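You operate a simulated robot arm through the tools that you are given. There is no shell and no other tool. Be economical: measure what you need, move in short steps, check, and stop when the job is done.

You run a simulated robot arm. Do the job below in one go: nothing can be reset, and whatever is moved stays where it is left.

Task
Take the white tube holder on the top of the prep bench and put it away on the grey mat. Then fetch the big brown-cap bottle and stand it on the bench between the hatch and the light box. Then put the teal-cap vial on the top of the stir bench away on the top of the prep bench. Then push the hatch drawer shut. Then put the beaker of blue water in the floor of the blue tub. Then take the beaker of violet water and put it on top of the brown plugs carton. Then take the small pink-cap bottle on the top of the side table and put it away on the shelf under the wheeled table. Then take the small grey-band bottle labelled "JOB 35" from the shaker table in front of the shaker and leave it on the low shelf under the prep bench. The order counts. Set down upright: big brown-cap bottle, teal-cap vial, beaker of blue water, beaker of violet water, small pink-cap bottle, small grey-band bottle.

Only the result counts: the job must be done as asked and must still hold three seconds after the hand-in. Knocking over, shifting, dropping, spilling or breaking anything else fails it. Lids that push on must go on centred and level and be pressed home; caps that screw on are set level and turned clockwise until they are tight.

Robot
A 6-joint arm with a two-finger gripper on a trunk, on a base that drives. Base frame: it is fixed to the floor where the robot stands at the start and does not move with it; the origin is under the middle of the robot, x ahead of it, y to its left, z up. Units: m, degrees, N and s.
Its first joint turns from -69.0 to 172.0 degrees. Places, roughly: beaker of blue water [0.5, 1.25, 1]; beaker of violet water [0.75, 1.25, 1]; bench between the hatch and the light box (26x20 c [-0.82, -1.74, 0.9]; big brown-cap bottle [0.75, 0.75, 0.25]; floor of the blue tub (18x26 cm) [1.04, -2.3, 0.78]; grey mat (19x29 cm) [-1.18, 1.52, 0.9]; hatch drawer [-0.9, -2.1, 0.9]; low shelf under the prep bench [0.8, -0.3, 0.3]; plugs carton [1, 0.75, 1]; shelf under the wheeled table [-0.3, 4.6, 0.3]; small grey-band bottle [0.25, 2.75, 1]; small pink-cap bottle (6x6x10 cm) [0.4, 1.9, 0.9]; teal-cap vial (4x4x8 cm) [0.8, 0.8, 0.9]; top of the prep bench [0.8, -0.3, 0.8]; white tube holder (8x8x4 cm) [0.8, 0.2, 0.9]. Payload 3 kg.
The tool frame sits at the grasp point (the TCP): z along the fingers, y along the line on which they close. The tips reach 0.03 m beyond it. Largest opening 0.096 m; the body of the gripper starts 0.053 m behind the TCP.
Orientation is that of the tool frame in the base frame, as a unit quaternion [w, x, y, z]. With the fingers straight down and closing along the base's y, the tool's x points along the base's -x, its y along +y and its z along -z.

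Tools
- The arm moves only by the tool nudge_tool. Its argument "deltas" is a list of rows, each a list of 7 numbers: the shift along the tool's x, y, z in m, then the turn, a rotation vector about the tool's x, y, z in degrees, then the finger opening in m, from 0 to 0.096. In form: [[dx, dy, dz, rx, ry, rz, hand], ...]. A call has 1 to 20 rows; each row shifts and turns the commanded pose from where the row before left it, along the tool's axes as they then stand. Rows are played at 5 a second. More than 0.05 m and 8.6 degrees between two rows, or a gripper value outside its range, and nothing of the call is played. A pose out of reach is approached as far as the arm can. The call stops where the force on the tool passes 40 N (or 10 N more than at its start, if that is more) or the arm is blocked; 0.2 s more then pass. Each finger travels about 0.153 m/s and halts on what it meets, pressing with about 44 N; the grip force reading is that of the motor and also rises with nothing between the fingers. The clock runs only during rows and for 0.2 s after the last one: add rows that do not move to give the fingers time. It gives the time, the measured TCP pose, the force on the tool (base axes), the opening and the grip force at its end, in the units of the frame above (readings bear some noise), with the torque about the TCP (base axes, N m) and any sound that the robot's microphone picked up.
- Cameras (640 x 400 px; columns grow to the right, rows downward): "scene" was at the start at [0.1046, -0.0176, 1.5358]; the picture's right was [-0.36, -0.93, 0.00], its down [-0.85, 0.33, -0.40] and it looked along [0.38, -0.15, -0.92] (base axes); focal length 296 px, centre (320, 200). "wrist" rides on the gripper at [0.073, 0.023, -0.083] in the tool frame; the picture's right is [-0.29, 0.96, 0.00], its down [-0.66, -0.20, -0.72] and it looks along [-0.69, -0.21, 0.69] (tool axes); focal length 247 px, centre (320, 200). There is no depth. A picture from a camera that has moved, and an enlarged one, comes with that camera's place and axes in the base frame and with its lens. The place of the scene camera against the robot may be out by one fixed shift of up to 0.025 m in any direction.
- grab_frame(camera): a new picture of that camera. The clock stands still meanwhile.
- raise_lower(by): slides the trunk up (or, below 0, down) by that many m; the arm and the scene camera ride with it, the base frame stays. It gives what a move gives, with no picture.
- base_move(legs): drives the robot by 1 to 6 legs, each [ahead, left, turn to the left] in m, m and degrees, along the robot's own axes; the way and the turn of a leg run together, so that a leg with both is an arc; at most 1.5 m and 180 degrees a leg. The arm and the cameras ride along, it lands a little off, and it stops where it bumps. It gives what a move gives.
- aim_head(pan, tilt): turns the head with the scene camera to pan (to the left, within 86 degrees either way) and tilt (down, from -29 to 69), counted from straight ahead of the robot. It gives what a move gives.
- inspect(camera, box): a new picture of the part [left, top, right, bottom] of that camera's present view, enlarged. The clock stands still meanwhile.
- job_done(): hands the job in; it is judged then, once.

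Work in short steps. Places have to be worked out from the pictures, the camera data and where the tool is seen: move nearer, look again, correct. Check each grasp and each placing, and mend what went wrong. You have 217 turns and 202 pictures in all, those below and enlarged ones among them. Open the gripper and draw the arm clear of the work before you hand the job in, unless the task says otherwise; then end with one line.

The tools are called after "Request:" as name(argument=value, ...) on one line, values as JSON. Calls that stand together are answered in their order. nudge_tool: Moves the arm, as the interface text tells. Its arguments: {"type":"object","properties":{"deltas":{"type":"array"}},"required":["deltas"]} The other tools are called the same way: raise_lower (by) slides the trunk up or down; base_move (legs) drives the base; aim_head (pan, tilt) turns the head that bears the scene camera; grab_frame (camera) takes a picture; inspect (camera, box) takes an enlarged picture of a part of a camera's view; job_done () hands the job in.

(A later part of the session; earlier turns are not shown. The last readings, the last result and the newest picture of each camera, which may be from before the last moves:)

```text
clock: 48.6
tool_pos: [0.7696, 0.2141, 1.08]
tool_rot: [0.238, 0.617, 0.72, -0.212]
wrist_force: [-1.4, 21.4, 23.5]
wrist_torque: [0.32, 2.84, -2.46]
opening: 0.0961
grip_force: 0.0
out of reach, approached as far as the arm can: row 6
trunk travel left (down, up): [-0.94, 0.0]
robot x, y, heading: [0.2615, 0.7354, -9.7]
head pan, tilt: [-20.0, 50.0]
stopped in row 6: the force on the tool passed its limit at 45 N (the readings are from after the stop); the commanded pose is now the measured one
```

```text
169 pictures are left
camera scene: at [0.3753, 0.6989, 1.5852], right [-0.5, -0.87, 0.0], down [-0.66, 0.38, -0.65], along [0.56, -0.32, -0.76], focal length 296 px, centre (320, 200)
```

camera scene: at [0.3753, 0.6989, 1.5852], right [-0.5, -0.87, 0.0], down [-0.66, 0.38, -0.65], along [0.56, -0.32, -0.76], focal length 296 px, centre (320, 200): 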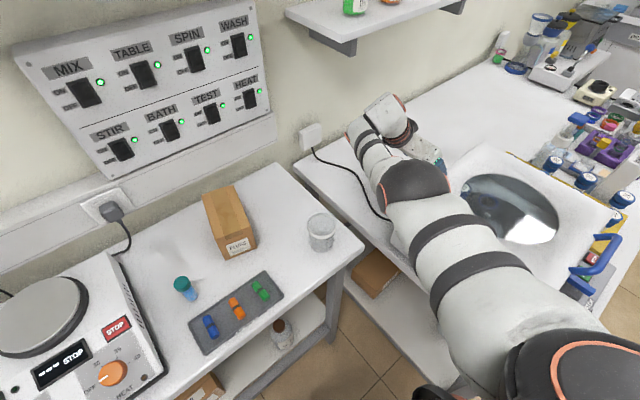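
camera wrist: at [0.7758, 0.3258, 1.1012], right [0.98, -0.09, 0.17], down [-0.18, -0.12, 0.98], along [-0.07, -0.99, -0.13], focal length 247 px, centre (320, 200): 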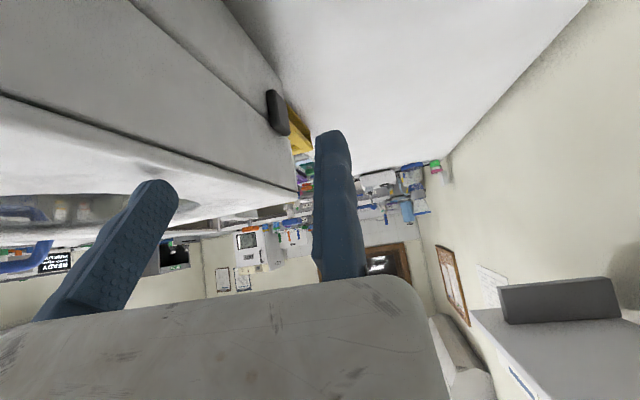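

The contact point computed from the torque lies at the forearm touching the centrifuge lid. I lift off, shift the robot left 0.2 m so the arm comes in from further left, and tilt more.

Request:
nudge_tool(deltas=[[-0.029, 0, -0.0402, 0, 0, 0, 0.096], [-0.029, 0, -0.0402, 0, 0, 0, 0.096], [0, 0, 0, 0, 0, 0, 0.096]])

Request:
base_move(legs=[[-0.005, 0.2, 0]])

Request:
nudge_tool(deltas=[[0, 0, 0, 0, -7, 0, 0.096], [0, 0, 0, 0, -8, 0, 0.096], [0, 0, 0, 0, 0, 0, 0.096]])

Request:
grab_frame(camera="scene")

```text
clock: 49.5
tool_pos: [0.7736, 0.2096, 1.1742]
tool_rot: [0.236, 0.617, 0.721, -0.21]
wrist_force: [-0.3, -0.7, -0.3]
wrist_torque: [0.0, -0.02, -0.02]
opening: 0.0959
grip_force: 0.1
trunk travel left (down, up): [-0.94, 0.0]
robot x, y, heading: [0.2639, 0.7395, -9.8]
head pan, tilt: [-20.0, 50.0]
```

```text
clock: 51.1
tool_pos: [0.8019, 0.4103, 1.1748]
tool_rot: [0.235, 0.618, 0.721, -0.209]
wrist_force: [-0.1, 0.2, -0.8]
wrist_torque: [0.01, 0.0, 0.0]
opening: 0.0958
grip_force: 0.0
trunk travel left (down, up): [-0.94, 0.0]
robot x, y, heading: [0.2935, 0.934, -9.6]
head pan, tilt: [-20.0, 50.0]
```

```text
clock: 51.9
tool_pos: [0.8017, 0.4129, 1.1756]
tool_rot: [0.329, 0.584, 0.684, -0.288]
wrist_force: [-0.3, -0.2, 0.3]
wrist_torque: [-0.01, -0.03, -0.01]
opening: 0.0964
grip_force: 0.0
trunk travel left (down, up): [-0.94, 0.0]
robot x, y, heading: [0.2921, 0.935, -9.5]
head pan, tilt: [-20.0, 50.0]
```

```text
168 pictures are left
camera scene: at [0.4077, 0.8949, 1.5849], right [-0.5, -0.87, 0.0], down [-0.67, 0.38, -0.64], along [0.56, -0.32, -0.77], focal length 296 px, centre (320, 200)
```

scene: 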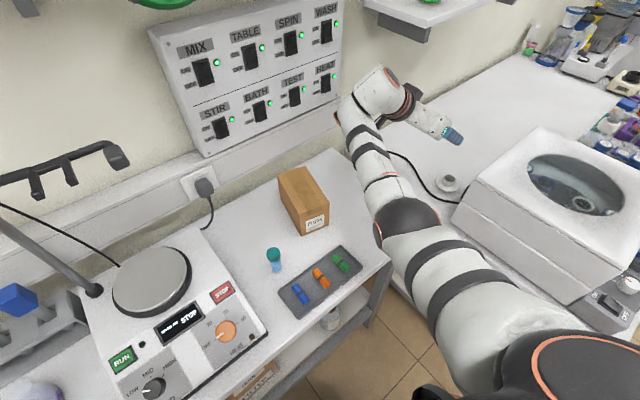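

Clear view now; the holder is again at (0.77, 0.215). I move over it at height, then start lowering.

Request:
nudge_tool(deltas=[[-0.0235, -0.0123, 0.0301, 0, 0, 0, 0.096], [-0.0235, -0.0123, 0.0301, 0, 0, 0, 0.096], [-0.0235, -0.0123, 0.0301, 0, 0, 0, 0.096], [-0.0235, -0.0123, 0.0301, 0, 0, 0, 0.096], [-0.0235, -0.0123, 0.0301, 0, 0, 0, 0.096], [0.0346, 0, 0.0272, 0, 0, 0, 0.096], [0.0346, 0, 0.0272, 0, 0, 0, 0.096], [0, 0, 0, 0, 0, 0, 0.096]])

Request:
grab_frame(camera="scene")

Request:
grab_frame(camera="wrist")

```text
clock: 53.7
tool_pos: [0.7479, 0.2981, 1.0888]
tool_rot: [0.329, 0.585, 0.683, -0.288]
wrist_force: [-0.9, 0.5, 0.8]
wrist_torque: [0.03, -0.04, 0.0]
opening: 0.0961
grip_force: 0.0
out of reach, approached as far as the arm can: row 3, 4, 5, 6, 7
trunk travel left (down, up): [-0.94, 0.0]
robot x, y, heading: [0.291, 0.9361, -9.5]
head pan, tilt: [-20.0, 50.0]
```

```text
167 pictures are left
camera scene: at [0.4072, 0.8941, 1.5849], right [-0.5, -0.87, 0.0], down [-0.67, 0.38, -0.64], along [0.56, -0.32, -0.77], focal length 296 px, centre (320, 200)
```

scene: 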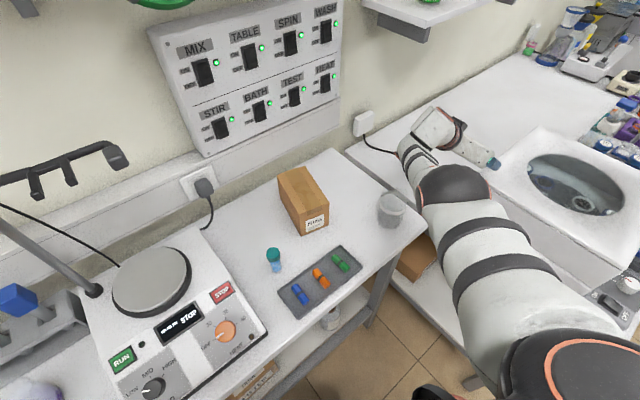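

```text
166 pictures are left
camera wrist: at [0.7538, 0.4118, 1.0828], right [0.97, -0.04, 0.22], down [-0.22, 0.13, 0.97], along [-0.06, -0.99, 0.12], focal length 247 px, centre (320, 200)
```

wrist: 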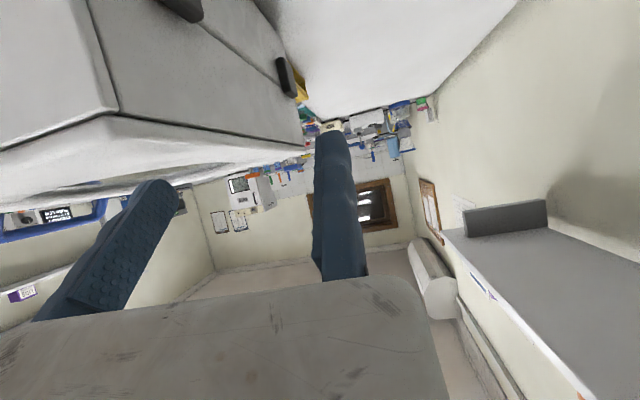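

Reach limit again; I shift the base by the missing (0.022, −0.083) and lower with the trunk, then view.

Request:
base_move(legs=[[0.036, -0.078, 0]])

Request:
raise_lower(by=-0.1)

Request:
grab_frame(camera="scene")

Request:
grab_frame(camera="wrist")

```text
clock: 54.8
tool_pos: [0.77, 0.2158, 1.0919]
tool_rot: [0.329, 0.584, 0.683, -0.289]
wrist_force: [0.1, 1.0, 0.7]
wrist_torque: [0.02, 0.01, -0.02]
opening: 0.0958
grip_force: 0.1
trunk travel left (down, up): [-0.94, 0.0]
robot x, y, heading: [0.3114, 0.8518, -9.9]
head pan, tilt: [-20.0, 50.0]
```

```text
clock: 55.4
tool_pos: [0.7707, 0.2152, 1.0763]
tool_rot: [0.337, 0.577, 0.682, -0.297]
wrist_force: [-3.0, 5.7, 12.9]
wrist_torque: [-0.35, 1.33, -0.73]
opening: 0.096
grip_force: 0.1
trunk travel left (down, up): [-0.911, 0.029]
robot x, y, heading: [0.3157, 0.853, -9.7]
head pan, tilt: [-20.0, 50.0]
stopped: the force on the tool passed its limit at 52 N (the readings are from after the stop); the commanded pose is now the measured one
```

```text
165 pictures are left
camera scene: at [0.4272, 0.8161, 1.556], right [-0.5, -0.87, 0.0], down [-0.66, 0.38, -0.65], along [0.56, -0.32, -0.76], focal length 296 px, centre (320, 200)
```

scene: 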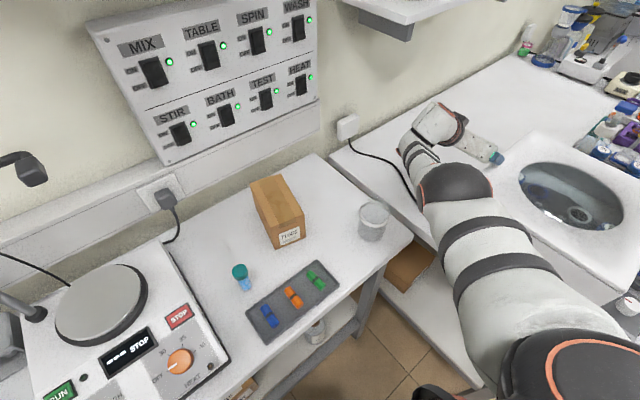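

```text
164 pictures are left
camera wrist: at [0.7757, 0.3271, 1.0652], right [0.98, -0.02, 0.22], down [-0.21, 0.16, 0.96], along [-0.05, -0.99, 0.15], focal length 247 px, centre (320, 200)
```

wrist: 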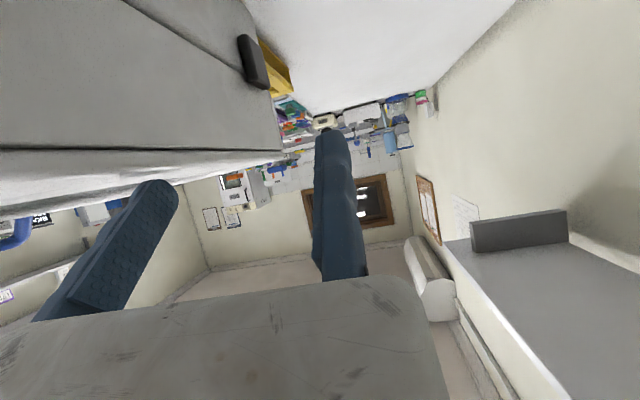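

Something on the hand touches the lid's back edge (contact ≈0.1 m on the centrifuge side). I enlarge the scene view around the hand to see the gap.

Request:
inspect(camera="scene", box=[380, 80, 600, 220])

Request:
nudge_tool(deltas=[[-0.039, 0, -0.031, 0, 0, 0, 0.096], [0, 0, 0, 0, 0, 0, 0.096]])

Request:
inspect(camera="scene", box=[380, 80, 600, 220])

```text
2.86 times, centred on (490, 150) of scene
camera zoom: at [0.4272, 0.8161, 1.556], right [-0.5, -0.87, 0.0], down [-0.66, 0.38, -0.65], along [0.56, -0.32, -0.76], focal length 847 px, centre (-166, 343)
```

zoom: 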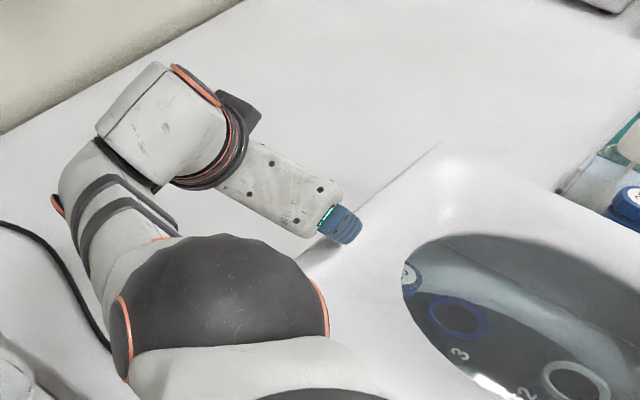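

```text
clock: 56.0
tool_pos: [0.7726, 0.2134, 1.1239]
tool_rot: [0.336, 0.578, 0.683, -0.294]
wrist_force: [0.2, 1.1, 0.5]
wrist_torque: [-0.02, 0.0, 0.01]
opening: 0.096
grip_force: 0.0
trunk travel left (down, up): [-0.911, 0.029]
robot x, y, heading: [0.3124, 0.854, -9.6]
head pan, tilt: [-20.0, 50.0]
```

```text
2.86 times, centred on (490, 150) of scene
camera zoom: at [0.4293, 0.8122, 1.5561], right [-0.5, -0.87, 0.0], down [-0.67, 0.38, -0.64], along [0.56, -0.32, -0.77], focal length 847 px, centre (-166, 343)
```

zoom: 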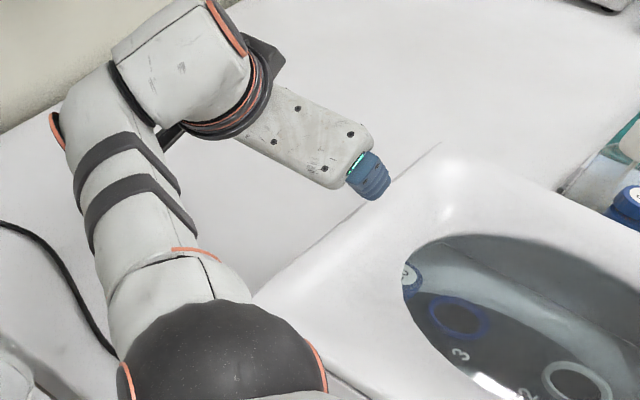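

The fingers appear shifted about 4 cm to the −y side of the reported TCP in the wrist image. I close the fingers in the air to verify where they really meet.

Request:
nudge_tool(deltas=[[0, 0, 0, 0, 0, 0, 0.0], [0, 0, 0, 0, 0, 0, 0.0], [0, 0, 0, 0, 0, 0, 0.0]])

Request:
grab_frame(camera="wrist")

Request:
inspect(camera="scene", box=[380, 80, 600, 220])

```text
clock: 56.8
tool_pos: [0.772, 0.211, 1.1218]
tool_rot: [0.335, 0.578, 0.683, -0.295]
wrist_force: [0.0, 0.5, 0.3]
wrist_torque: [0.02, 0.01, 0.02]
opening: 0.0
grip_force: 33.0
trunk travel left (down, up): [-0.911, 0.029]
robot x, y, heading: [0.3097, 0.8567, -9.5]
head pan, tilt: [-20.0, 50.0]
```

```text
161 pictures are left
camera wrist: at [0.7768, 0.3253, 1.112], right [0.98, -0.02, 0.22], down [-0.21, 0.15, 0.97], along [-0.05, -0.99, 0.14], focal length 247 px, centre (320, 200)
```

wrist: 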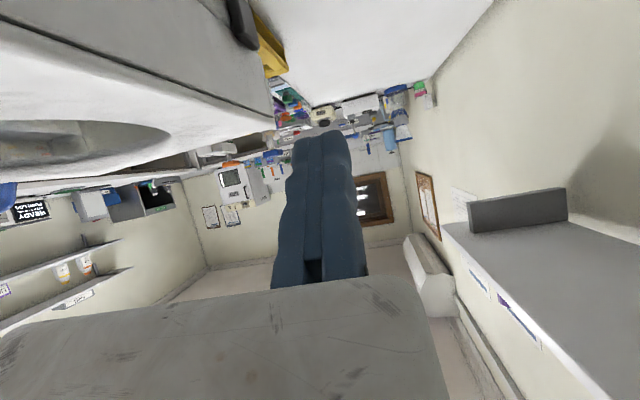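

```text
2.86 times, centred on (490, 150) of scene
camera zoom: at [0.4297, 0.8102, 1.5561], right [-0.5, -0.87, 0.0], down [-0.67, 0.38, -0.64], along [0.56, -0.32, -0.77], focal length 847 px, centre (-166, 343)
```

zoom: 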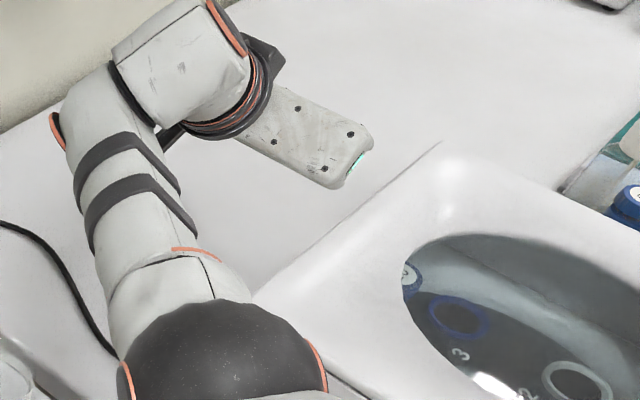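

Key finding: the +y finger is stuck at the centre and only the −y finger moves, so an object must sit on the −y side of the TCP. I reduce the tilt a bit, open to 0.07, shift so the fixed finger is just behind the holder, and lower.

Request:
raise_lower(by=0.029)

Request:
nudge_tool(deltas=[[0, 0.03, 0, 0, 6, 0, 0.07], [0, 0, 0, 0, 6, 0, 0.07], [0.031, 0, 0.0393, 0, 0, 0, 0.07], [0.031, 0, 0.0393, 0, 0, 0, 0.07], [0, 0, 0, 0, 0, 0, 0.07]])

Request:
grab_frame(camera="wrist")

Request:
grab_frame(camera="scene")

```text
clock: 57.5
tool_pos: [0.7731, 0.2124, 1.1504]
tool_rot: [0.335, 0.578, 0.683, -0.296]
wrist_force: [0.0, 0.5, -0.5]
wrist_torque: [-0.01, 0.02, 0.0]
opening: 0.0001
grip_force: 33.1
trunk travel left (down, up): [-0.94, 0.0]
robot x, y, heading: [0.3108, 0.8497, -9.5]
head pan, tilt: [-20.0, 50.0]
```

```text
clock: 58.7
tool_pos: [0.7752, 0.2529, 1.0587]
tool_rot: [0.262, 0.606, 0.714, -0.232]
wrist_force: [-0.4, 0.5, 0.3]
wrist_torque: [0.01, -0.02, -0.01]
opening: 0.0699
grip_force: 0.1
out of reach, approached as far as the arm can: row 1, 2, 3, 4
trunk travel left (down, up): [-0.94, 0.0]
robot x, y, heading: [0.3147, 0.8524, -9.8]
head pan, tilt: [-20.0, 50.0]
```

```text
159 pictures are left
camera wrist: at [0.7812, 0.3663, 1.0732], right [0.98, -0.07, 0.18], down [-0.18, -0.05, 0.98], along [-0.06, -1.0, -0.06], focal length 247 px, centre (320, 200)
```

wrist: 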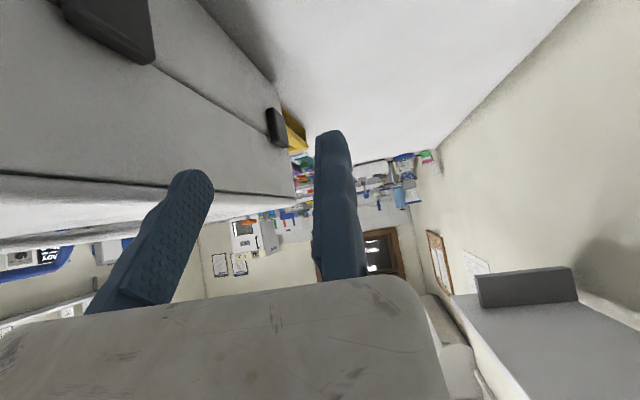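

```text
158 pictures are left
camera scene: at [0.4288, 0.8104, 1.5849], right [-0.5, -0.87, 0.0], down [-0.66, 0.38, -0.64], along [0.56, -0.32, -0.77], focal length 296 px, centre (320, 200)
```

scene: 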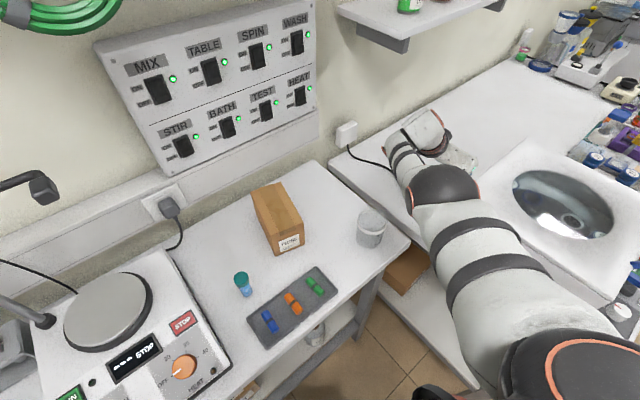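

Still reach-limited; I shift the base by the missing offset and lower further with the arm.

Request:
base_move(legs=[[0.031, -0.028, 0]])

Request:
nudge_tool(deltas=[[0.0275, 0, 0.0355, 0, 0, 0, 0.07], [0.0275, 0, 0.0355, 0, 0, 0, 0.07], [0, 0, 0, 0, 0, 0, 0.07]])

Request:
grab_frame(camera="scene")

Request:
grab_frame(camera="wrist")

```text
clock: 59.6
tool_pos: [0.7987, 0.2245, 1.0625]
tool_rot: [0.264, 0.605, 0.714, -0.233]
wrist_force: [-0.1, 0.3, 0.2]
wrist_torque: [0.0, -0.05, -0.02]
opening: 0.0699
grip_force: 0.0
trunk travel left (down, up): [-0.94, 0.0]
robot x, y, heading: [0.3386, 0.8222, -9.4]
head pan, tilt: [-20.0, 50.0]
```

```text
clock: 60.4
tool_pos: [0.7971, 0.2407, 1.015]
tool_rot: [0.261, 0.606, 0.714, -0.233]
wrist_force: [-0.5, 0.2, -0.3]
wrist_torque: [-0.05, -0.01, 0.01]
opening: 0.0699
grip_force: 0.1
out of reach, approached as far as the arm can: row 1, 2
trunk travel left (down, up): [-0.94, 0.0]
robot x, y, heading: [0.3388, 0.8177, -9.4]
head pan, tilt: [-20.0, 50.0]
```

```text
157 pictures are left
camera scene: at [0.456, 0.7768, 1.5847], right [-0.5, -0.87, 0.0], down [-0.67, 0.38, -0.64], along [0.56, -0.32, -0.77], focal length 296 px, centre (320, 200)
```

scene: 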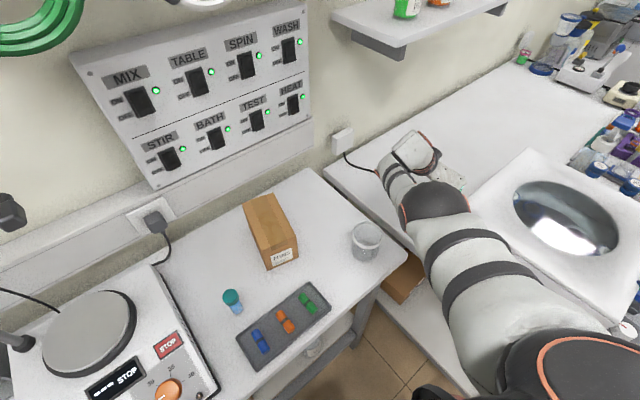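

```text
156 pictures are left
camera wrist: at [0.8019, 0.3525, 1.0289], right [0.98, -0.07, 0.18], down [-0.18, -0.05, 0.98], along [-0.06, -1.0, -0.06], focal length 247 px, centre (320, 200)
```

wrist: 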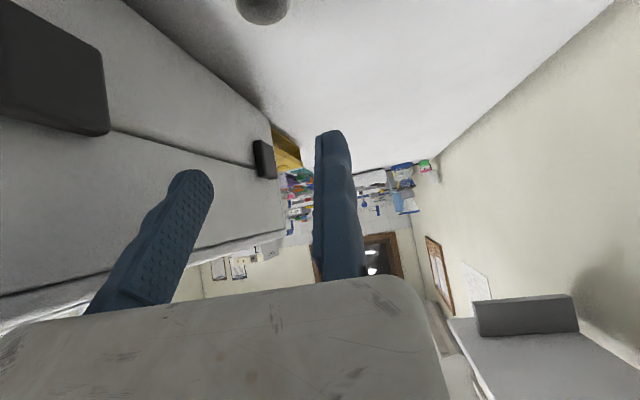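

Holder rim is visible at the top; center ≈ (0.776, 0.212). I correct with the base and lower with the trunk in part.

Request:
base_move(legs=[[0.006, -0.024, 0]])

Request:
raise_lower(by=-0.06)

Request:
grab_frame(camera="wrist")

Request:
inspect(camera="scene", box=[340, 100, 560, 240])

```text
clock: 61.2
tool_pos: [0.7985, 0.2204, 1.0179]
tool_rot: [0.263, 0.605, 0.713, -0.235]
wrist_force: [-0.1, -0.5, 0.1]
wrist_torque: [-0.03, 0.04, -0.02]
opening: 0.0701
grip_force: 0.0
trunk travel left (down, up): [-0.94, 0.0]
robot x, y, heading: [0.3419, 0.7969, -9.6]
head pan, tilt: [-20.0, 50.0]
```

```text
clock: 62.2
tool_pos: [0.7985, 0.2171, 0.9561]
tool_rot: [0.262, 0.605, 0.714, -0.234]
wrist_force: [-0.8, 0.7, 1.1]
wrist_torque: [0.01, 0.02, 0.01]
opening: 0.07
grip_force: 0.1
trunk travel left (down, up): [-0.88, 0.06]
robot x, y, heading: [0.3418, 0.7998, -9.5]
head pan, tilt: [-20.0, 50.0]
```

```text
155 pictures are left
camera wrist: at [0.8033, 0.3295, 0.9701], right [0.98, -0.07, 0.18], down [-0.18, -0.05, 0.98], along [-0.06, -1.0, -0.06], focal length 247 px, centre (320, 200)
```

wrist: 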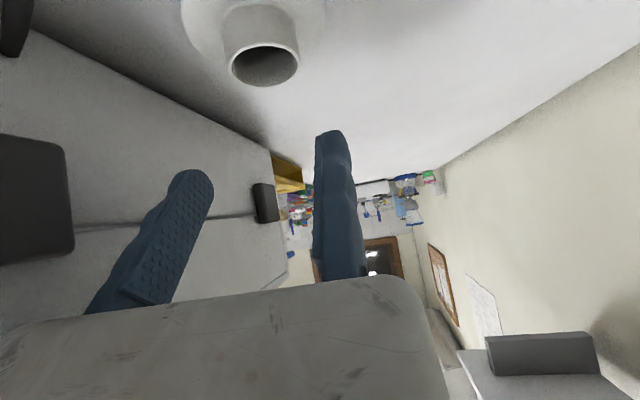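

```text
2.86 times, centred on (450, 170) of scene
camera zoom: at [0.4568, 0.7546, 1.5249], right [-0.5, -0.87, 0.0], down [-0.67, 0.38, -0.64], along [0.56, -0.32, -0.77], focal length 847 px, centre (-51, 286)
```

zoom: 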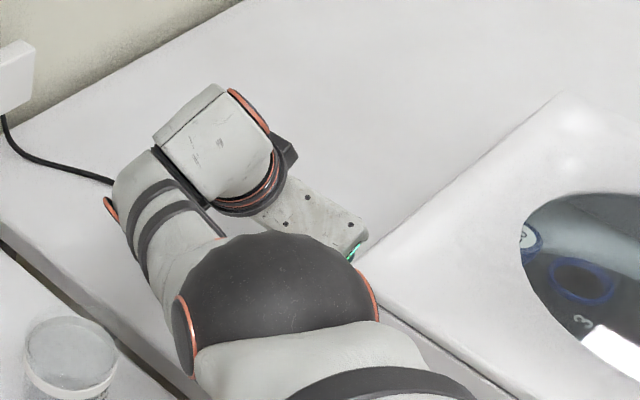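

Holder's ring is clearly in view between the fingers' paths; bench ≈0.85, rim ≈0.89. I shift 5 mm outward and lower the rest in two steps.

Request:
nudge_tool(deltas=[[0, 0.005, 0, 0, 0, 0, 0.07], [0, 0, 0, 0, 0, 0, 0.07]])

Request:
raise_lower(by=-0.035)

Request:
grab_frame(camera="wrist")

```text
clock: 62.8
tool_pos: [0.7983, 0.2166, 0.9565]
tool_rot: [0.262, 0.605, 0.714, -0.233]
wrist_force: [0.9, 0.6, 0.5]
wrist_torque: [0.0, -0.01, 0.02]
opening: 0.0703
grip_force: 0.1
out of reach, approached as far as the arm can: row 1
trunk travel left (down, up): [-0.88, 0.06]
robot x, y, heading: [0.3412, 0.8001, -9.8]
head pan, tilt: [-20.0, 50.0]
```

```text
clock: 63.6
tool_pos: [0.7983, 0.2171, 0.9211]
tool_rot: [0.263, 0.605, 0.714, -0.234]
wrist_force: [0.7, 0.4, 0.0]
wrist_torque: [-0.01, 0.0, -0.01]
opening: 0.0699
grip_force: 0.1
trunk travel left (down, up): [-0.845, 0.095]
robot x, y, heading: [0.3445, 0.7975, -9.9]
head pan, tilt: [-20.0, 50.0]
```

```text
153 pictures are left
camera wrist: at [0.8032, 0.3293, 0.935], right [0.98, -0.07, 0.18], down [-0.18, -0.05, 0.98], along [-0.06, -1.0, -0.06], focal length 247 px, centre (320, 200)
```

wrist: 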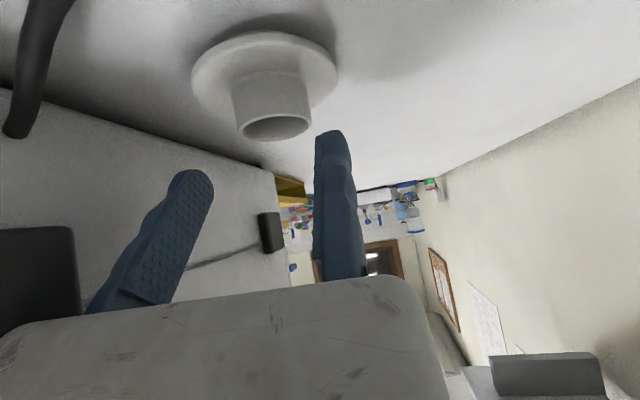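

The rim triangulates to (0.780, 0.208, 0.887), ring ≈0.035 wide. I nudge the base forward 5 mm for clearance and go down the last 3 cm.

Request:
base_move(legs=[[0.006, -0.004, 0]])

Request:
raise_lower(by=-0.028)

Request:
grab_frame(camera="wrist")

```text
clock: 64.3
tool_pos: [0.8028, 0.2124, 0.9223]
tool_rot: [0.263, 0.605, 0.715, -0.233]
wrist_force: [0.7, 0.3, 0.3]
wrist_torque: [0.03, -0.02, -0.02]
opening: 0.07
grip_force: 0.0
trunk travel left (down, up): [-0.845, 0.095]
robot x, y, heading: [0.347, 0.7874, -9.7]
head pan, tilt: [-20.0, 50.0]
```

```text
clock: 65.0
tool_pos: [0.8032, 0.2116, 0.8948]
tool_rot: [0.264, 0.605, 0.715, -0.233]
wrist_force: [-0.6, 0.7, 6.4]
wrist_torque: [-0.04, -0.05, -0.03]
opening: 0.0701
grip_force: 0.0
trunk travel left (down, up): [-0.817, 0.123]
robot x, y, heading: [0.3477, 0.79, -9.7]
head pan, tilt: [-20.0, 50.0]
```

```text
152 pictures are left
camera wrist: at [0.8083, 0.3248, 0.9083], right [0.98, -0.07, 0.18], down [-0.18, -0.05, 0.98], along [-0.06, -1.0, -0.06], focal length 247 px, centre (320, 200)
```

wrist: 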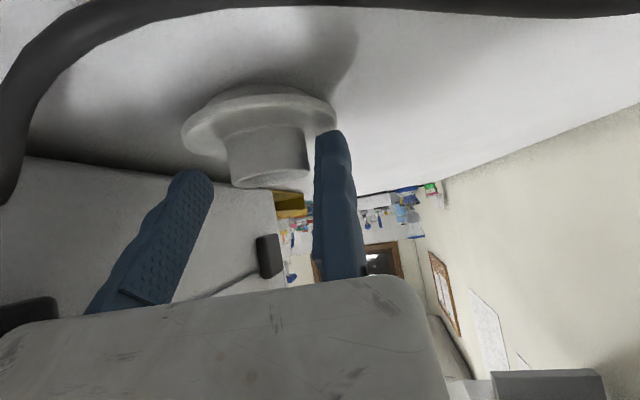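

A light 6 N contact with the flange; I raise 4 mm and close.

Request:
raise_lower(by=0.005)

Request:
nudge_tool(deltas=[[0, 0, 0, 0, 0, 0, 0.0], [0, 0, 0, 0, 0, 0, 0.0], [0, 0, 0, 0, 0, 0, 0.0], [0, 0, 0, 0, 0, 0, 0.0]])

Request:
grab_frame(camera="wrist")

```text
clock: 65.6
tool_pos: [0.8036, 0.2121, 0.8987]
tool_rot: [0.261, 0.606, 0.715, -0.233]
wrist_force: [0.5, 0.0, -0.6]
wrist_torque: [-0.01, -0.01, -0.01]
opening: 0.0699
grip_force: 0.1
trunk travel left (down, up): [-0.822, 0.118]
robot x, y, heading: [0.3479, 0.7884, -9.7]
head pan, tilt: [-20.0, 50.0]
```

```text
clock: 66.6
tool_pos: [0.8028, 0.2112, 0.8975]
tool_rot: [0.262, 0.605, 0.715, -0.233]
wrist_force: [-0.5, 0.5, 0.5]
wrist_torque: [-0.01, -0.06, -0.03]
opening: 0.0393
grip_force: 44.0
trunk travel left (down, up): [-0.822, 0.118]
robot x, y, heading: [0.3461, 0.7897, -9.7]
head pan, tilt: [-20.0, 50.0]
```

```text
151 pictures are left
camera wrist: at [0.8087, 0.3241, 0.9118], right [0.98, -0.07, 0.18], down [-0.18, -0.05, 0.98], along [-0.06, -1.0, -0.06], focal length 247 px, centre (320, 200)
```

wrist: 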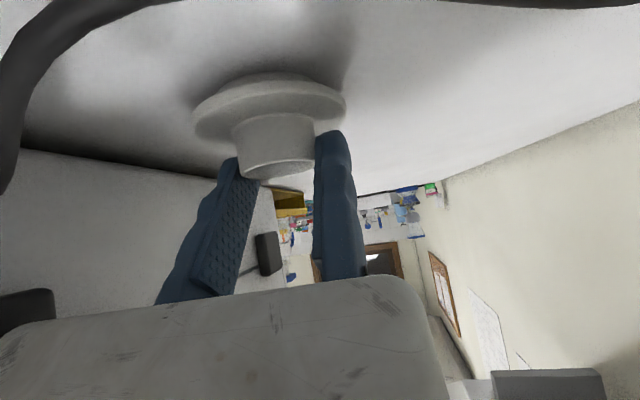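

Gripped at 0.039. I lift with the trunk and check.

Request:
raise_lower(by=0.118)

Request:
nudge_tool(deltas=[[-0.0305, 0, -0.0395, 0, 0, 0, 0.0], [-0.0305, 0, -0.0395, 0, 0, 0, 0.0], [-0.0305, 0, -0.0395, 0, 0, 0, 0.0], [0, 0, 0, 0, 0, 0, 0.0]])

Request:
grab_frame(camera="wrist")

Request:
grab_frame(camera="scene")

```text
clock: 68.1
tool_pos: [0.8024, 0.211, 1.0161]
tool_rot: [0.262, 0.605, 0.715, -0.233]
wrist_force: [0.1, 0.5, 0.1]
wrist_torque: [-0.02, 0.02, -0.01]
opening: 0.039
grip_force: 44.4
trunk travel left (down, up): [-0.94, 0.0]
robot x, y, heading: [0.3475, 0.7883, -10.1]
head pan, tilt: [-20.0, 50.0]
```

```text
clock: 69.1
tool_pos: [0.8013, 0.2216, 1.1656]
tool_rot: [0.261, 0.606, 0.715, -0.233]
wrist_force: [-0.7, -0.4, 0.1]
wrist_torque: [0.0, -0.01, 0.02]
opening: 0.0388
grip_force: 44.2
trunk travel left (down, up): [-0.94, 0.0]
robot x, y, heading: [0.3468, 0.7917, -9.6]
head pan, tilt: [-20.0, 50.0]
```

```text
150 pictures are left
camera wrist: at [0.8068, 0.3351, 1.179], right [0.98, -0.07, 0.18], down [-0.18, -0.05, 0.98], along [-0.06, -1.0, -0.06], focal length 247 px, centre (320, 200)
```

wrist: 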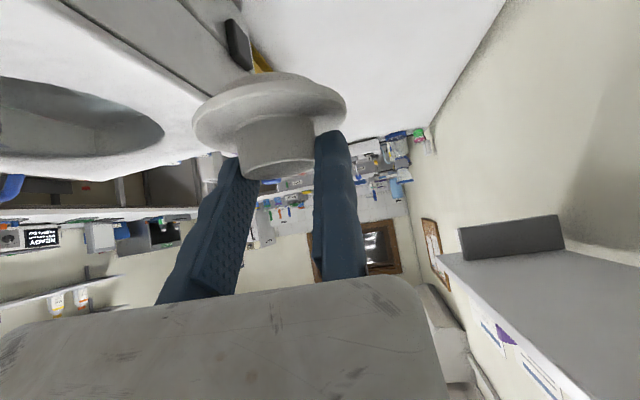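

```text
149 pictures are left
camera scene: at [0.462, 0.7485, 1.5849], right [-0.5, -0.87, 0.0], down [-0.67, 0.38, -0.64], along [0.56, -0.32, -0.77], focal length 296 px, centre (320, 200)
```

scene: 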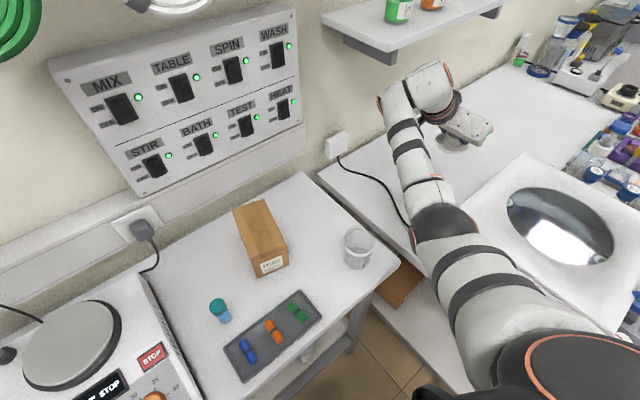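

Holder is held well. I back out to the aisle and look toward the opposite side where the mat should be.

Request:
base_move(legs=[[-0.45, 0.05, 0], [0, 0, -90]])

Request:
aim_head(pan=-60, tilt=35)

Request:
grab_frame(camera="scene")

Request:
aim_head(pan=0, tilt=30)

Request:
grab_frame(camera="scene")

```text
clock: 75.7
tool_pos: [-0.6677, 0.4834, 1.1649]
tool_rot: [0.014, 0.934, 0.06, -0.351]
wrist_force: [-0.3, -0.4, -0.8]
wrist_torque: [-0.01, -0.04, 0.06]
opening: 0.0388
grip_force: 43.5
trunk travel left (down, up): [-0.94, 0.0]
robot x, y, heading: [-0.0806, 0.9186, -101.7]
head pan, tilt: [-20.0, 50.0]
```

```text
clock: 76.8
tool_pos: [-0.6692, 0.4829, 1.1651]
tool_rot: [0.014, 0.934, 0.06, -0.351]
wrist_force: [-0.5, 0.3, -0.4]
wrist_torque: [-0.01, 0.01, -0.01]
opening: 0.0384
grip_force: 44.8
trunk travel left (down, up): [-0.94, 0.0]
robot x, y, heading: [-0.0788, 0.9168, -101.8]
head pan, tilt: [-60.0, 35.0]
```

```text
148 pictures are left
camera scene: at [-0.178, 0.8447, 1.6066], right [-0.31, 0.95, 0.0], down [0.55, 0.18, -0.82], along [-0.78, -0.26, -0.57], focal length 296 px, centre (320, 200)
```

scene: 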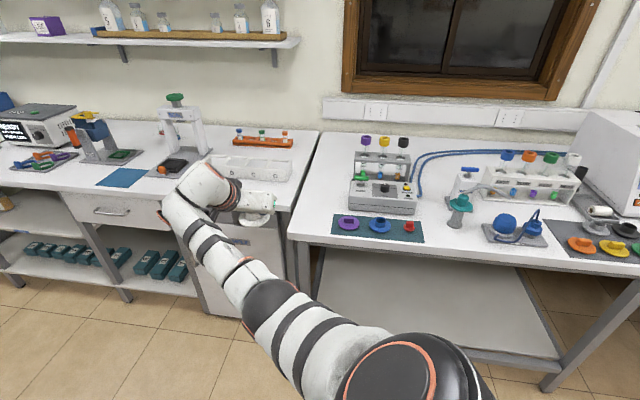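

```text
clock: 78.0
tool_pos: [-0.6692, 0.4844, 1.1653]
tool_rot: [0.014, 0.935, 0.059, -0.35]
wrist_force: [-0.9, -0.3, -1.1]
wrist_torque: [-0.01, 0.01, -0.03]
opening: 0.0387
grip_force: 44.2
trunk travel left (down, up): [-0.94, 0.0]
robot x, y, heading: [-0.0834, 0.9167, -101.9]
head pan, tilt: [0.0, 30.0]
```

```text
147 pictures are left
camera scene: at [-0.1131, 0.7839, 1.6144], right [-0.98, 0.21, 0.0], down [0.1, 0.49, -0.87], along [-0.18, -0.85, -0.5], focal length 296 px, centre (320, 200)
```

scene: 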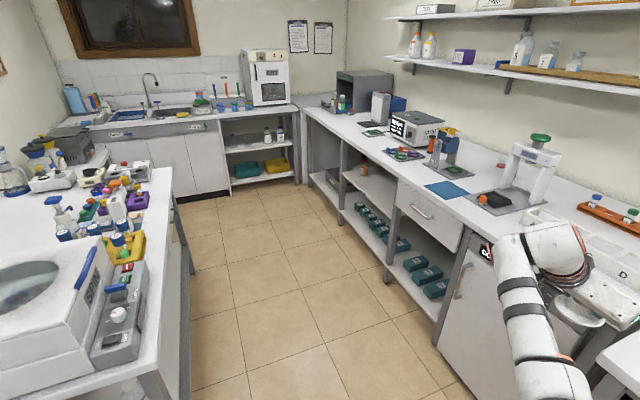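

The grey mat appears at the right with coloured lids on it. I drive nearer and look down at it.

Request:
base_move(legs=[[-0.375, -0.305, 0]])

Request:
aim_head(pan=-84, tilt=40)

Request:
grab_frame(camera="scene")

```text
clock: 80.9
tool_pos: [-0.8925, 0.9163, 1.1642]
tool_rot: [0.014, 0.934, 0.06, -0.351]
wrist_force: [-0.5, 1.7, -0.8]
wrist_torque: [0.02, 0.01, 0.0]
opening: 0.0386
grip_force: 44.0
trunk travel left (down, up): [-0.94, 0.0]
robot x, y, heading: [-0.3056, 1.3479, -102.1]
head pan, tilt: [0.0, 30.0]
```

```text
clock: 82.5
tool_pos: [-0.8932, 0.9171, 1.165]
tool_rot: [0.013, 0.935, 0.059, -0.35]
wrist_force: [0.2, -0.2, -0.8]
wrist_torque: [-0.03, -0.01, 0.03]
opening: 0.0381
grip_force: 44.3
trunk travel left (down, up): [-0.94, 0.0]
robot x, y, heading: [-0.3041, 1.3516, -102.2]
head pan, tilt: [-84.0, 40.0]
```

```text
146 pictures are left
camera scene: at [-0.4025, 1.3128, 1.599], right [0.1, 0.99, 0.0], down [0.64, -0.07, -0.77], along [-0.76, 0.08, -0.64], focal length 296 px, centre (320, 200)
```

scene: 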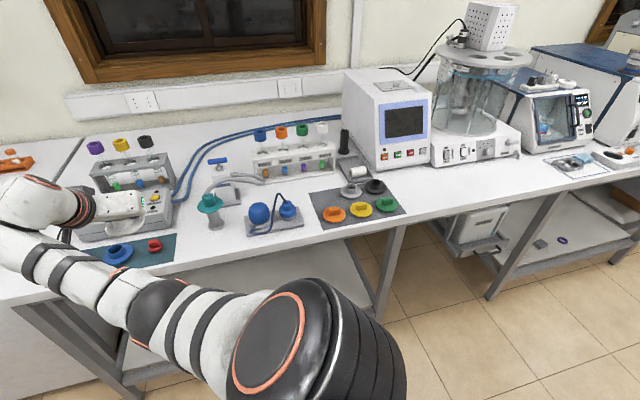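

Request:
inspect(camera="scene", box=[230, 120, 430, 245])

```text
3.20 times, centred on (330, 182) of scene
camera zoom: at [-0.4025, 1.3128, 1.599], right [0.1, 0.99, 0.0], down [0.64, -0.07, -0.77], along [-0.76, 0.08, -0.64], focal length 949 px, centre (288, 256)
```

zoom: 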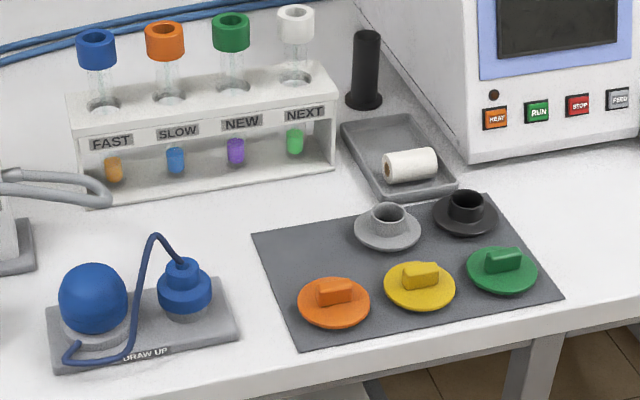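

The mat has a free slot at its back-left, about (−1.31, 1.43), between the rack, grey holder and orange lid. The hand orientation is already suitable; I translate the robot there keeping height.

Request:
base_move(legs=[[-0.479, -0.103, 0], [0.063, -0.293, 0]])

Request:
aim_head(pan=-60, tilt=50)

Request:
grab_frame(camera="scene")

Request:
grab_frame(camera="wrist")

```text
clock: 87.0
tool_pos: [-1.1888, 1.4023, 1.1658]
tool_rot: [0.013, 0.934, 0.059, -0.351]
wrist_force: [0.3, 0.1, -0.2]
wrist_torque: [-0.01, -0.01, -0.01]
opening: 0.0379
grip_force: 44.4
trunk travel left (down, up): [-0.94, 0.0]
robot x, y, heading: [-0.6031, 1.8336, -101.6]
head pan, tilt: [-84.0, 40.0]
```

```text
clock: 87.9
tool_pos: [-1.1896, 1.4013, 1.1646]
tool_rot: [0.013, 0.935, 0.058, -0.35]
wrist_force: [0.6, 0.7, -0.5]
wrist_torque: [0.0, 0.01, -0.02]
opening: 0.0381
grip_force: 44.0
trunk travel left (down, up): [-0.94, 0.0]
robot x, y, heading: [-0.6036, 1.8359, -102.1]
head pan, tilt: [-60.0, 50.0]
```

```text
144 pictures are left
camera scene: at [-0.6889, 1.7654, 1.5849], right [-0.31, 0.95, 0.0], down [0.73, 0.24, -0.64], along [-0.61, -0.2, -0.77], focal length 296 px, centre (320, 200)
```

scene: 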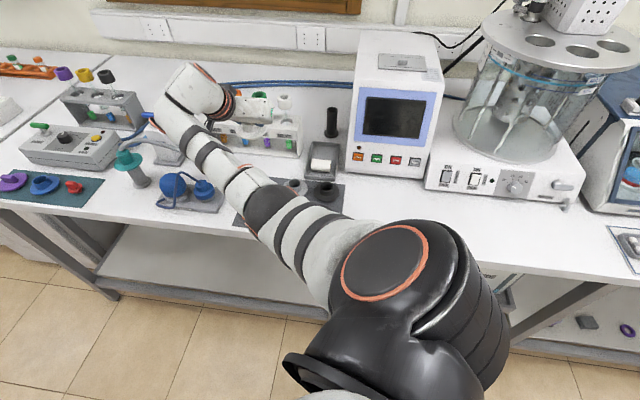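

```text
143 pictures are left
camera wrist: at [-1.0787, 1.3928, 1.1786], right [-0.11, -0.98, 0.18], down [-0.05, 0.18, 0.98], along [-0.99, 0.1, -0.06], focal length 247 px, centre (320, 200)
```

wrist: 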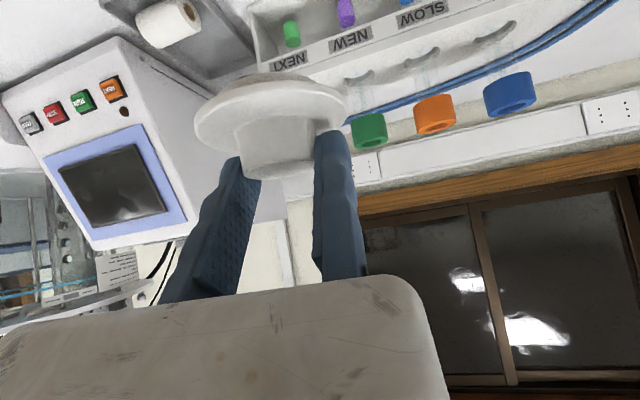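

I complete the shift toward the wall side, then lower with the arm to about 1.02 and view.

Request:
base_move(legs=[[0.016, -0.115, 0]])

Request:
nudge_tool(deltas=[[0.0325, 0, 0.0375, 0, 0, 0, 0.0], [0.0325, 0, 0.0375, 0, 0, 0, 0.0], [0.0325, 0, 0.0375, 0, 0, 0, 0.0], [0, 0, 0, 0, 0, 0, 0.0]])

Request:
grab_frame(camera="wrist")

Request:
inspect(camera="scene", box=[130, 60, 390, 260])

```text
clock: 89.1
tool_pos: [-1.3055, 1.4095, 1.1652]
tool_rot: [0.014, 0.935, 0.059, -0.351]
wrist_force: [-0.2, 0.3, 0.3]
wrist_torque: [0.01, 0.01, -0.03]
opening: 0.038
grip_force: 44.5
trunk travel left (down, up): [-0.94, 0.0]
robot x, y, heading: [-0.7204, 1.8422, -102.1]
head pan, tilt: [-60.0, 50.0]
```

```text
clock: 90.1
tool_pos: [-1.3044, 1.4126, 1.0156]
tool_rot: [0.014, 0.935, 0.059, -0.35]
wrist_force: [1.5, -0.3, 0.5]
wrist_torque: [0.0, -0.01, 0.0]
opening: 0.0382
grip_force: 43.7
trunk travel left (down, up): [-0.94, 0.0]
robot x, y, heading: [-0.7199, 1.8429, -102.2]
head pan, tilt: [-60.0, 50.0]
```

```text
142 pictures are left
camera wrist: at [-1.1924, 1.4035, 1.0291], right [-0.1, -0.98, 0.18], down [-0.05, 0.18, 0.98], along [-0.99, 0.09, -0.06], focal length 247 px, centre (320, 200)
```

wrist: 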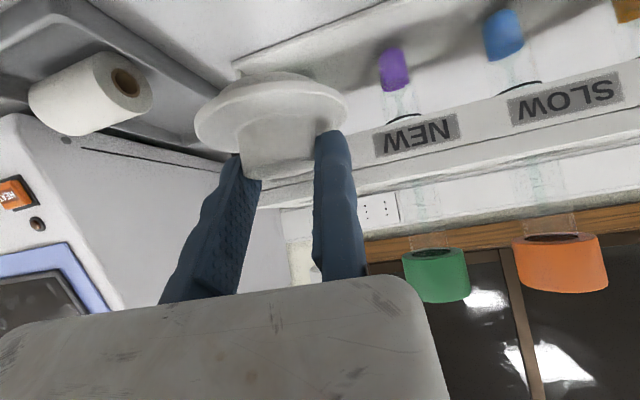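

```text
2.00 times, centred on (260, 160) of scene
camera zoom: at [-0.8049, 1.7741, 1.5849], right [-0.31, 0.95, 0.0], down [0.73, 0.24, -0.64], along [-0.61, -0.2, -0.77], focal length 593 px, centre (440, 280)
```

zoom: 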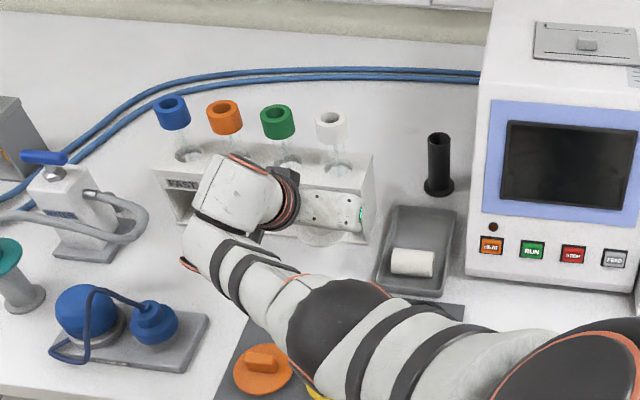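

I shift 12 mm away from the mat's back edge and lower most of the way with the trunk.

Request:
nudge_tool(deltas=[[0.009, 0.0015, -0.0079, 0, 0, 0, 0.0], [0, 0, 0, 0, 0, 0, 0.0]])

Request:
raise_lower(by=-0.085)

Request:
grab_frame(camera="wrist")

Request:
inspect(camera="scene", box=[130, 100, 390, 300])

```text
clock: 90.7
tool_pos: [-1.2939, 1.4126, 1.0161]
tool_rot: [0.014, 0.935, 0.059, -0.351]
wrist_force: [0.6, 0.8, -0.3]
wrist_torque: [0.01, -0.02, 0.03]
opening: 0.0375
grip_force: 43.8
trunk travel left (down, up): [-0.94, 0.0]
robot x, y, heading: [-0.7203, 1.8444, -102.1]
head pan, tilt: [-60.0, 50.0]
```

```text
clock: 91.9
tool_pos: [-1.2972, 1.4098, 0.9457]
tool_rot: [0.022, 0.93, 0.057, -0.363]
wrist_force: [2.0, 3.8, 21.2]
wrist_torque: [0.55, -0.33, -0.06]
opening: 0.037
grip_force: 44.2
trunk travel left (down, up): [-0.856, 0.084]
robot x, y, heading: [-0.7197, 1.8423, -102.0]
head pan, tilt: [-60.0, 50.0]
stopped: the force on the tool passed its limit at 44 N (the readings are from after the stop); the commanded pose is now the measured one
```

```text
140 pictures are left
camera wrist: at [-1.1846, 1.4014, 0.9573], right [-0.1, -0.98, 0.2], down [-0.02, 0.2, 0.98], along [-1.0, 0.09, -0.04], focal length 247 px, centre (320, 200)
```

wrist: 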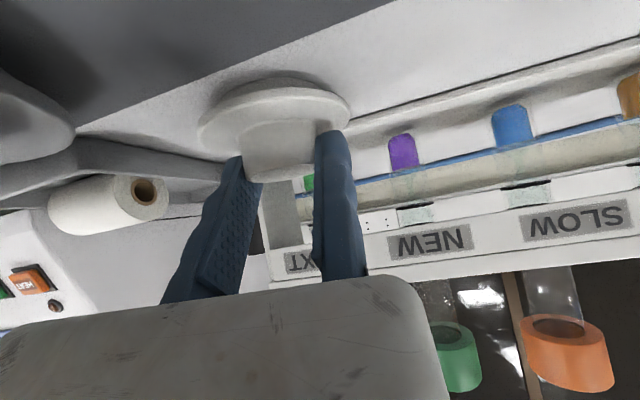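

```text
2.00 times, centred on (260, 200) of scene
camera zoom: at [-0.8018, 1.7766, 1.5011], right [-0.31, 0.95, 0.0], down [0.73, 0.24, -0.65], along [-0.61, -0.2, -0.76], focal length 593 px, centre (440, 200)
```

zoom: 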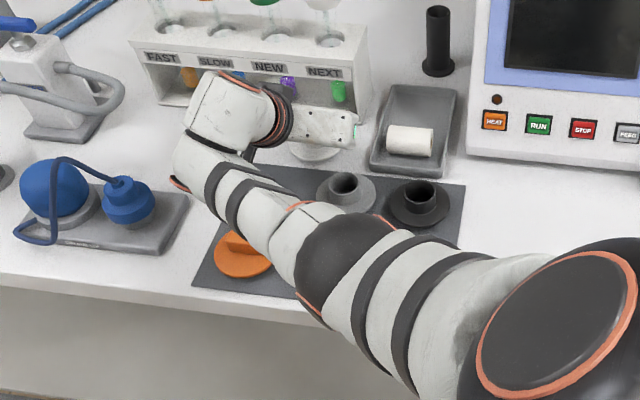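

Contact at bench height ≈0.90 (this bench is higher), and the view shows the holder just behind the mat. I lift, restore the small tilt deflection, and move 5 cm toward the mat.

Request:
raise_lower(by=0.03)

Request:
nudge_tool(deltas=[[0, 0, 0, 1.2, 1.35, 0, 0.0], [0.0185, 0.003, -0.016, 0, 0, 0, 0.0], [0.018, 0.003, -0.016, 0, 0, 0, 0.0], [0, 0, 0, 0, 0, 0, 0.0]])

Request:
grab_frame(camera="wrist")

Request:
inspect(camera="scene", box=[170, 100, 390, 250])

```text
clock: 92.6
tool_pos: [-1.299, 1.4089, 0.9702]
tool_rot: [0.019, 0.932, 0.058, -0.358]
wrist_force: [0.7, -0.2, -1.8]
wrist_torque: [-0.04, -0.03, 0.0]
opening: 0.037
grip_force: 44.2
trunk travel left (down, up): [-0.886, 0.054]
robot x, y, heading: [-0.7192, 1.8418, -101.9]
head pan, tilt: [-60.0, 50.0]
```

```text
clock: 93.6
tool_pos: [-1.2488, 1.4094, 0.9697]
tool_rot: [0.008, 0.935, 0.055, -0.349]
wrist_force: [0.6, 0.3, -0.4]
wrist_torque: [-0.02, -0.01, -0.01]
opening: 0.0371
grip_force: 44.1
trunk travel left (down, up): [-0.886, 0.054]
robot x, y, heading: [-0.7253, 1.8431, -101.8]
head pan, tilt: [-60.0, 50.0]
```

```text
138 pictures are left
camera wrist: at [-1.1369, 1.399, 0.9849], right [-0.12, -0.98, 0.17], down [-0.05, 0.18, 0.98], along [-0.99, 0.11, -0.07], focal length 247 px, centre (320, 200)
```

wrist: 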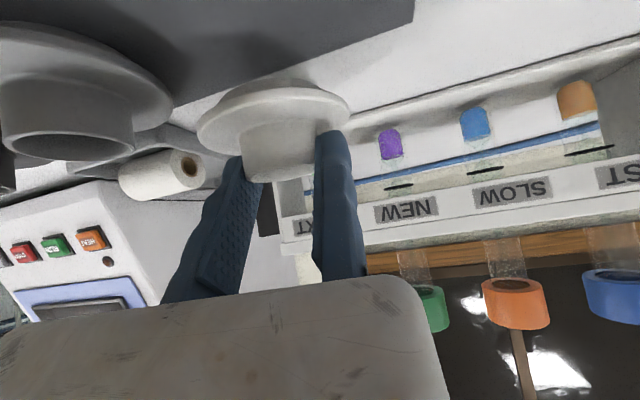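

```text
2.67 times, centred on (280, 175) of scene
camera zoom: at [-0.8063, 1.7737, 1.5307], right [-0.31, 0.95, 0.0], down [0.73, 0.24, -0.64], along [-0.61, -0.2, -0.77], focal length 790 px, centre (427, 267)
```

zoom: 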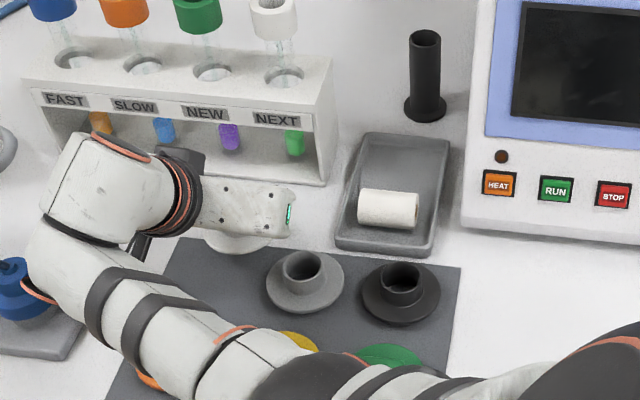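

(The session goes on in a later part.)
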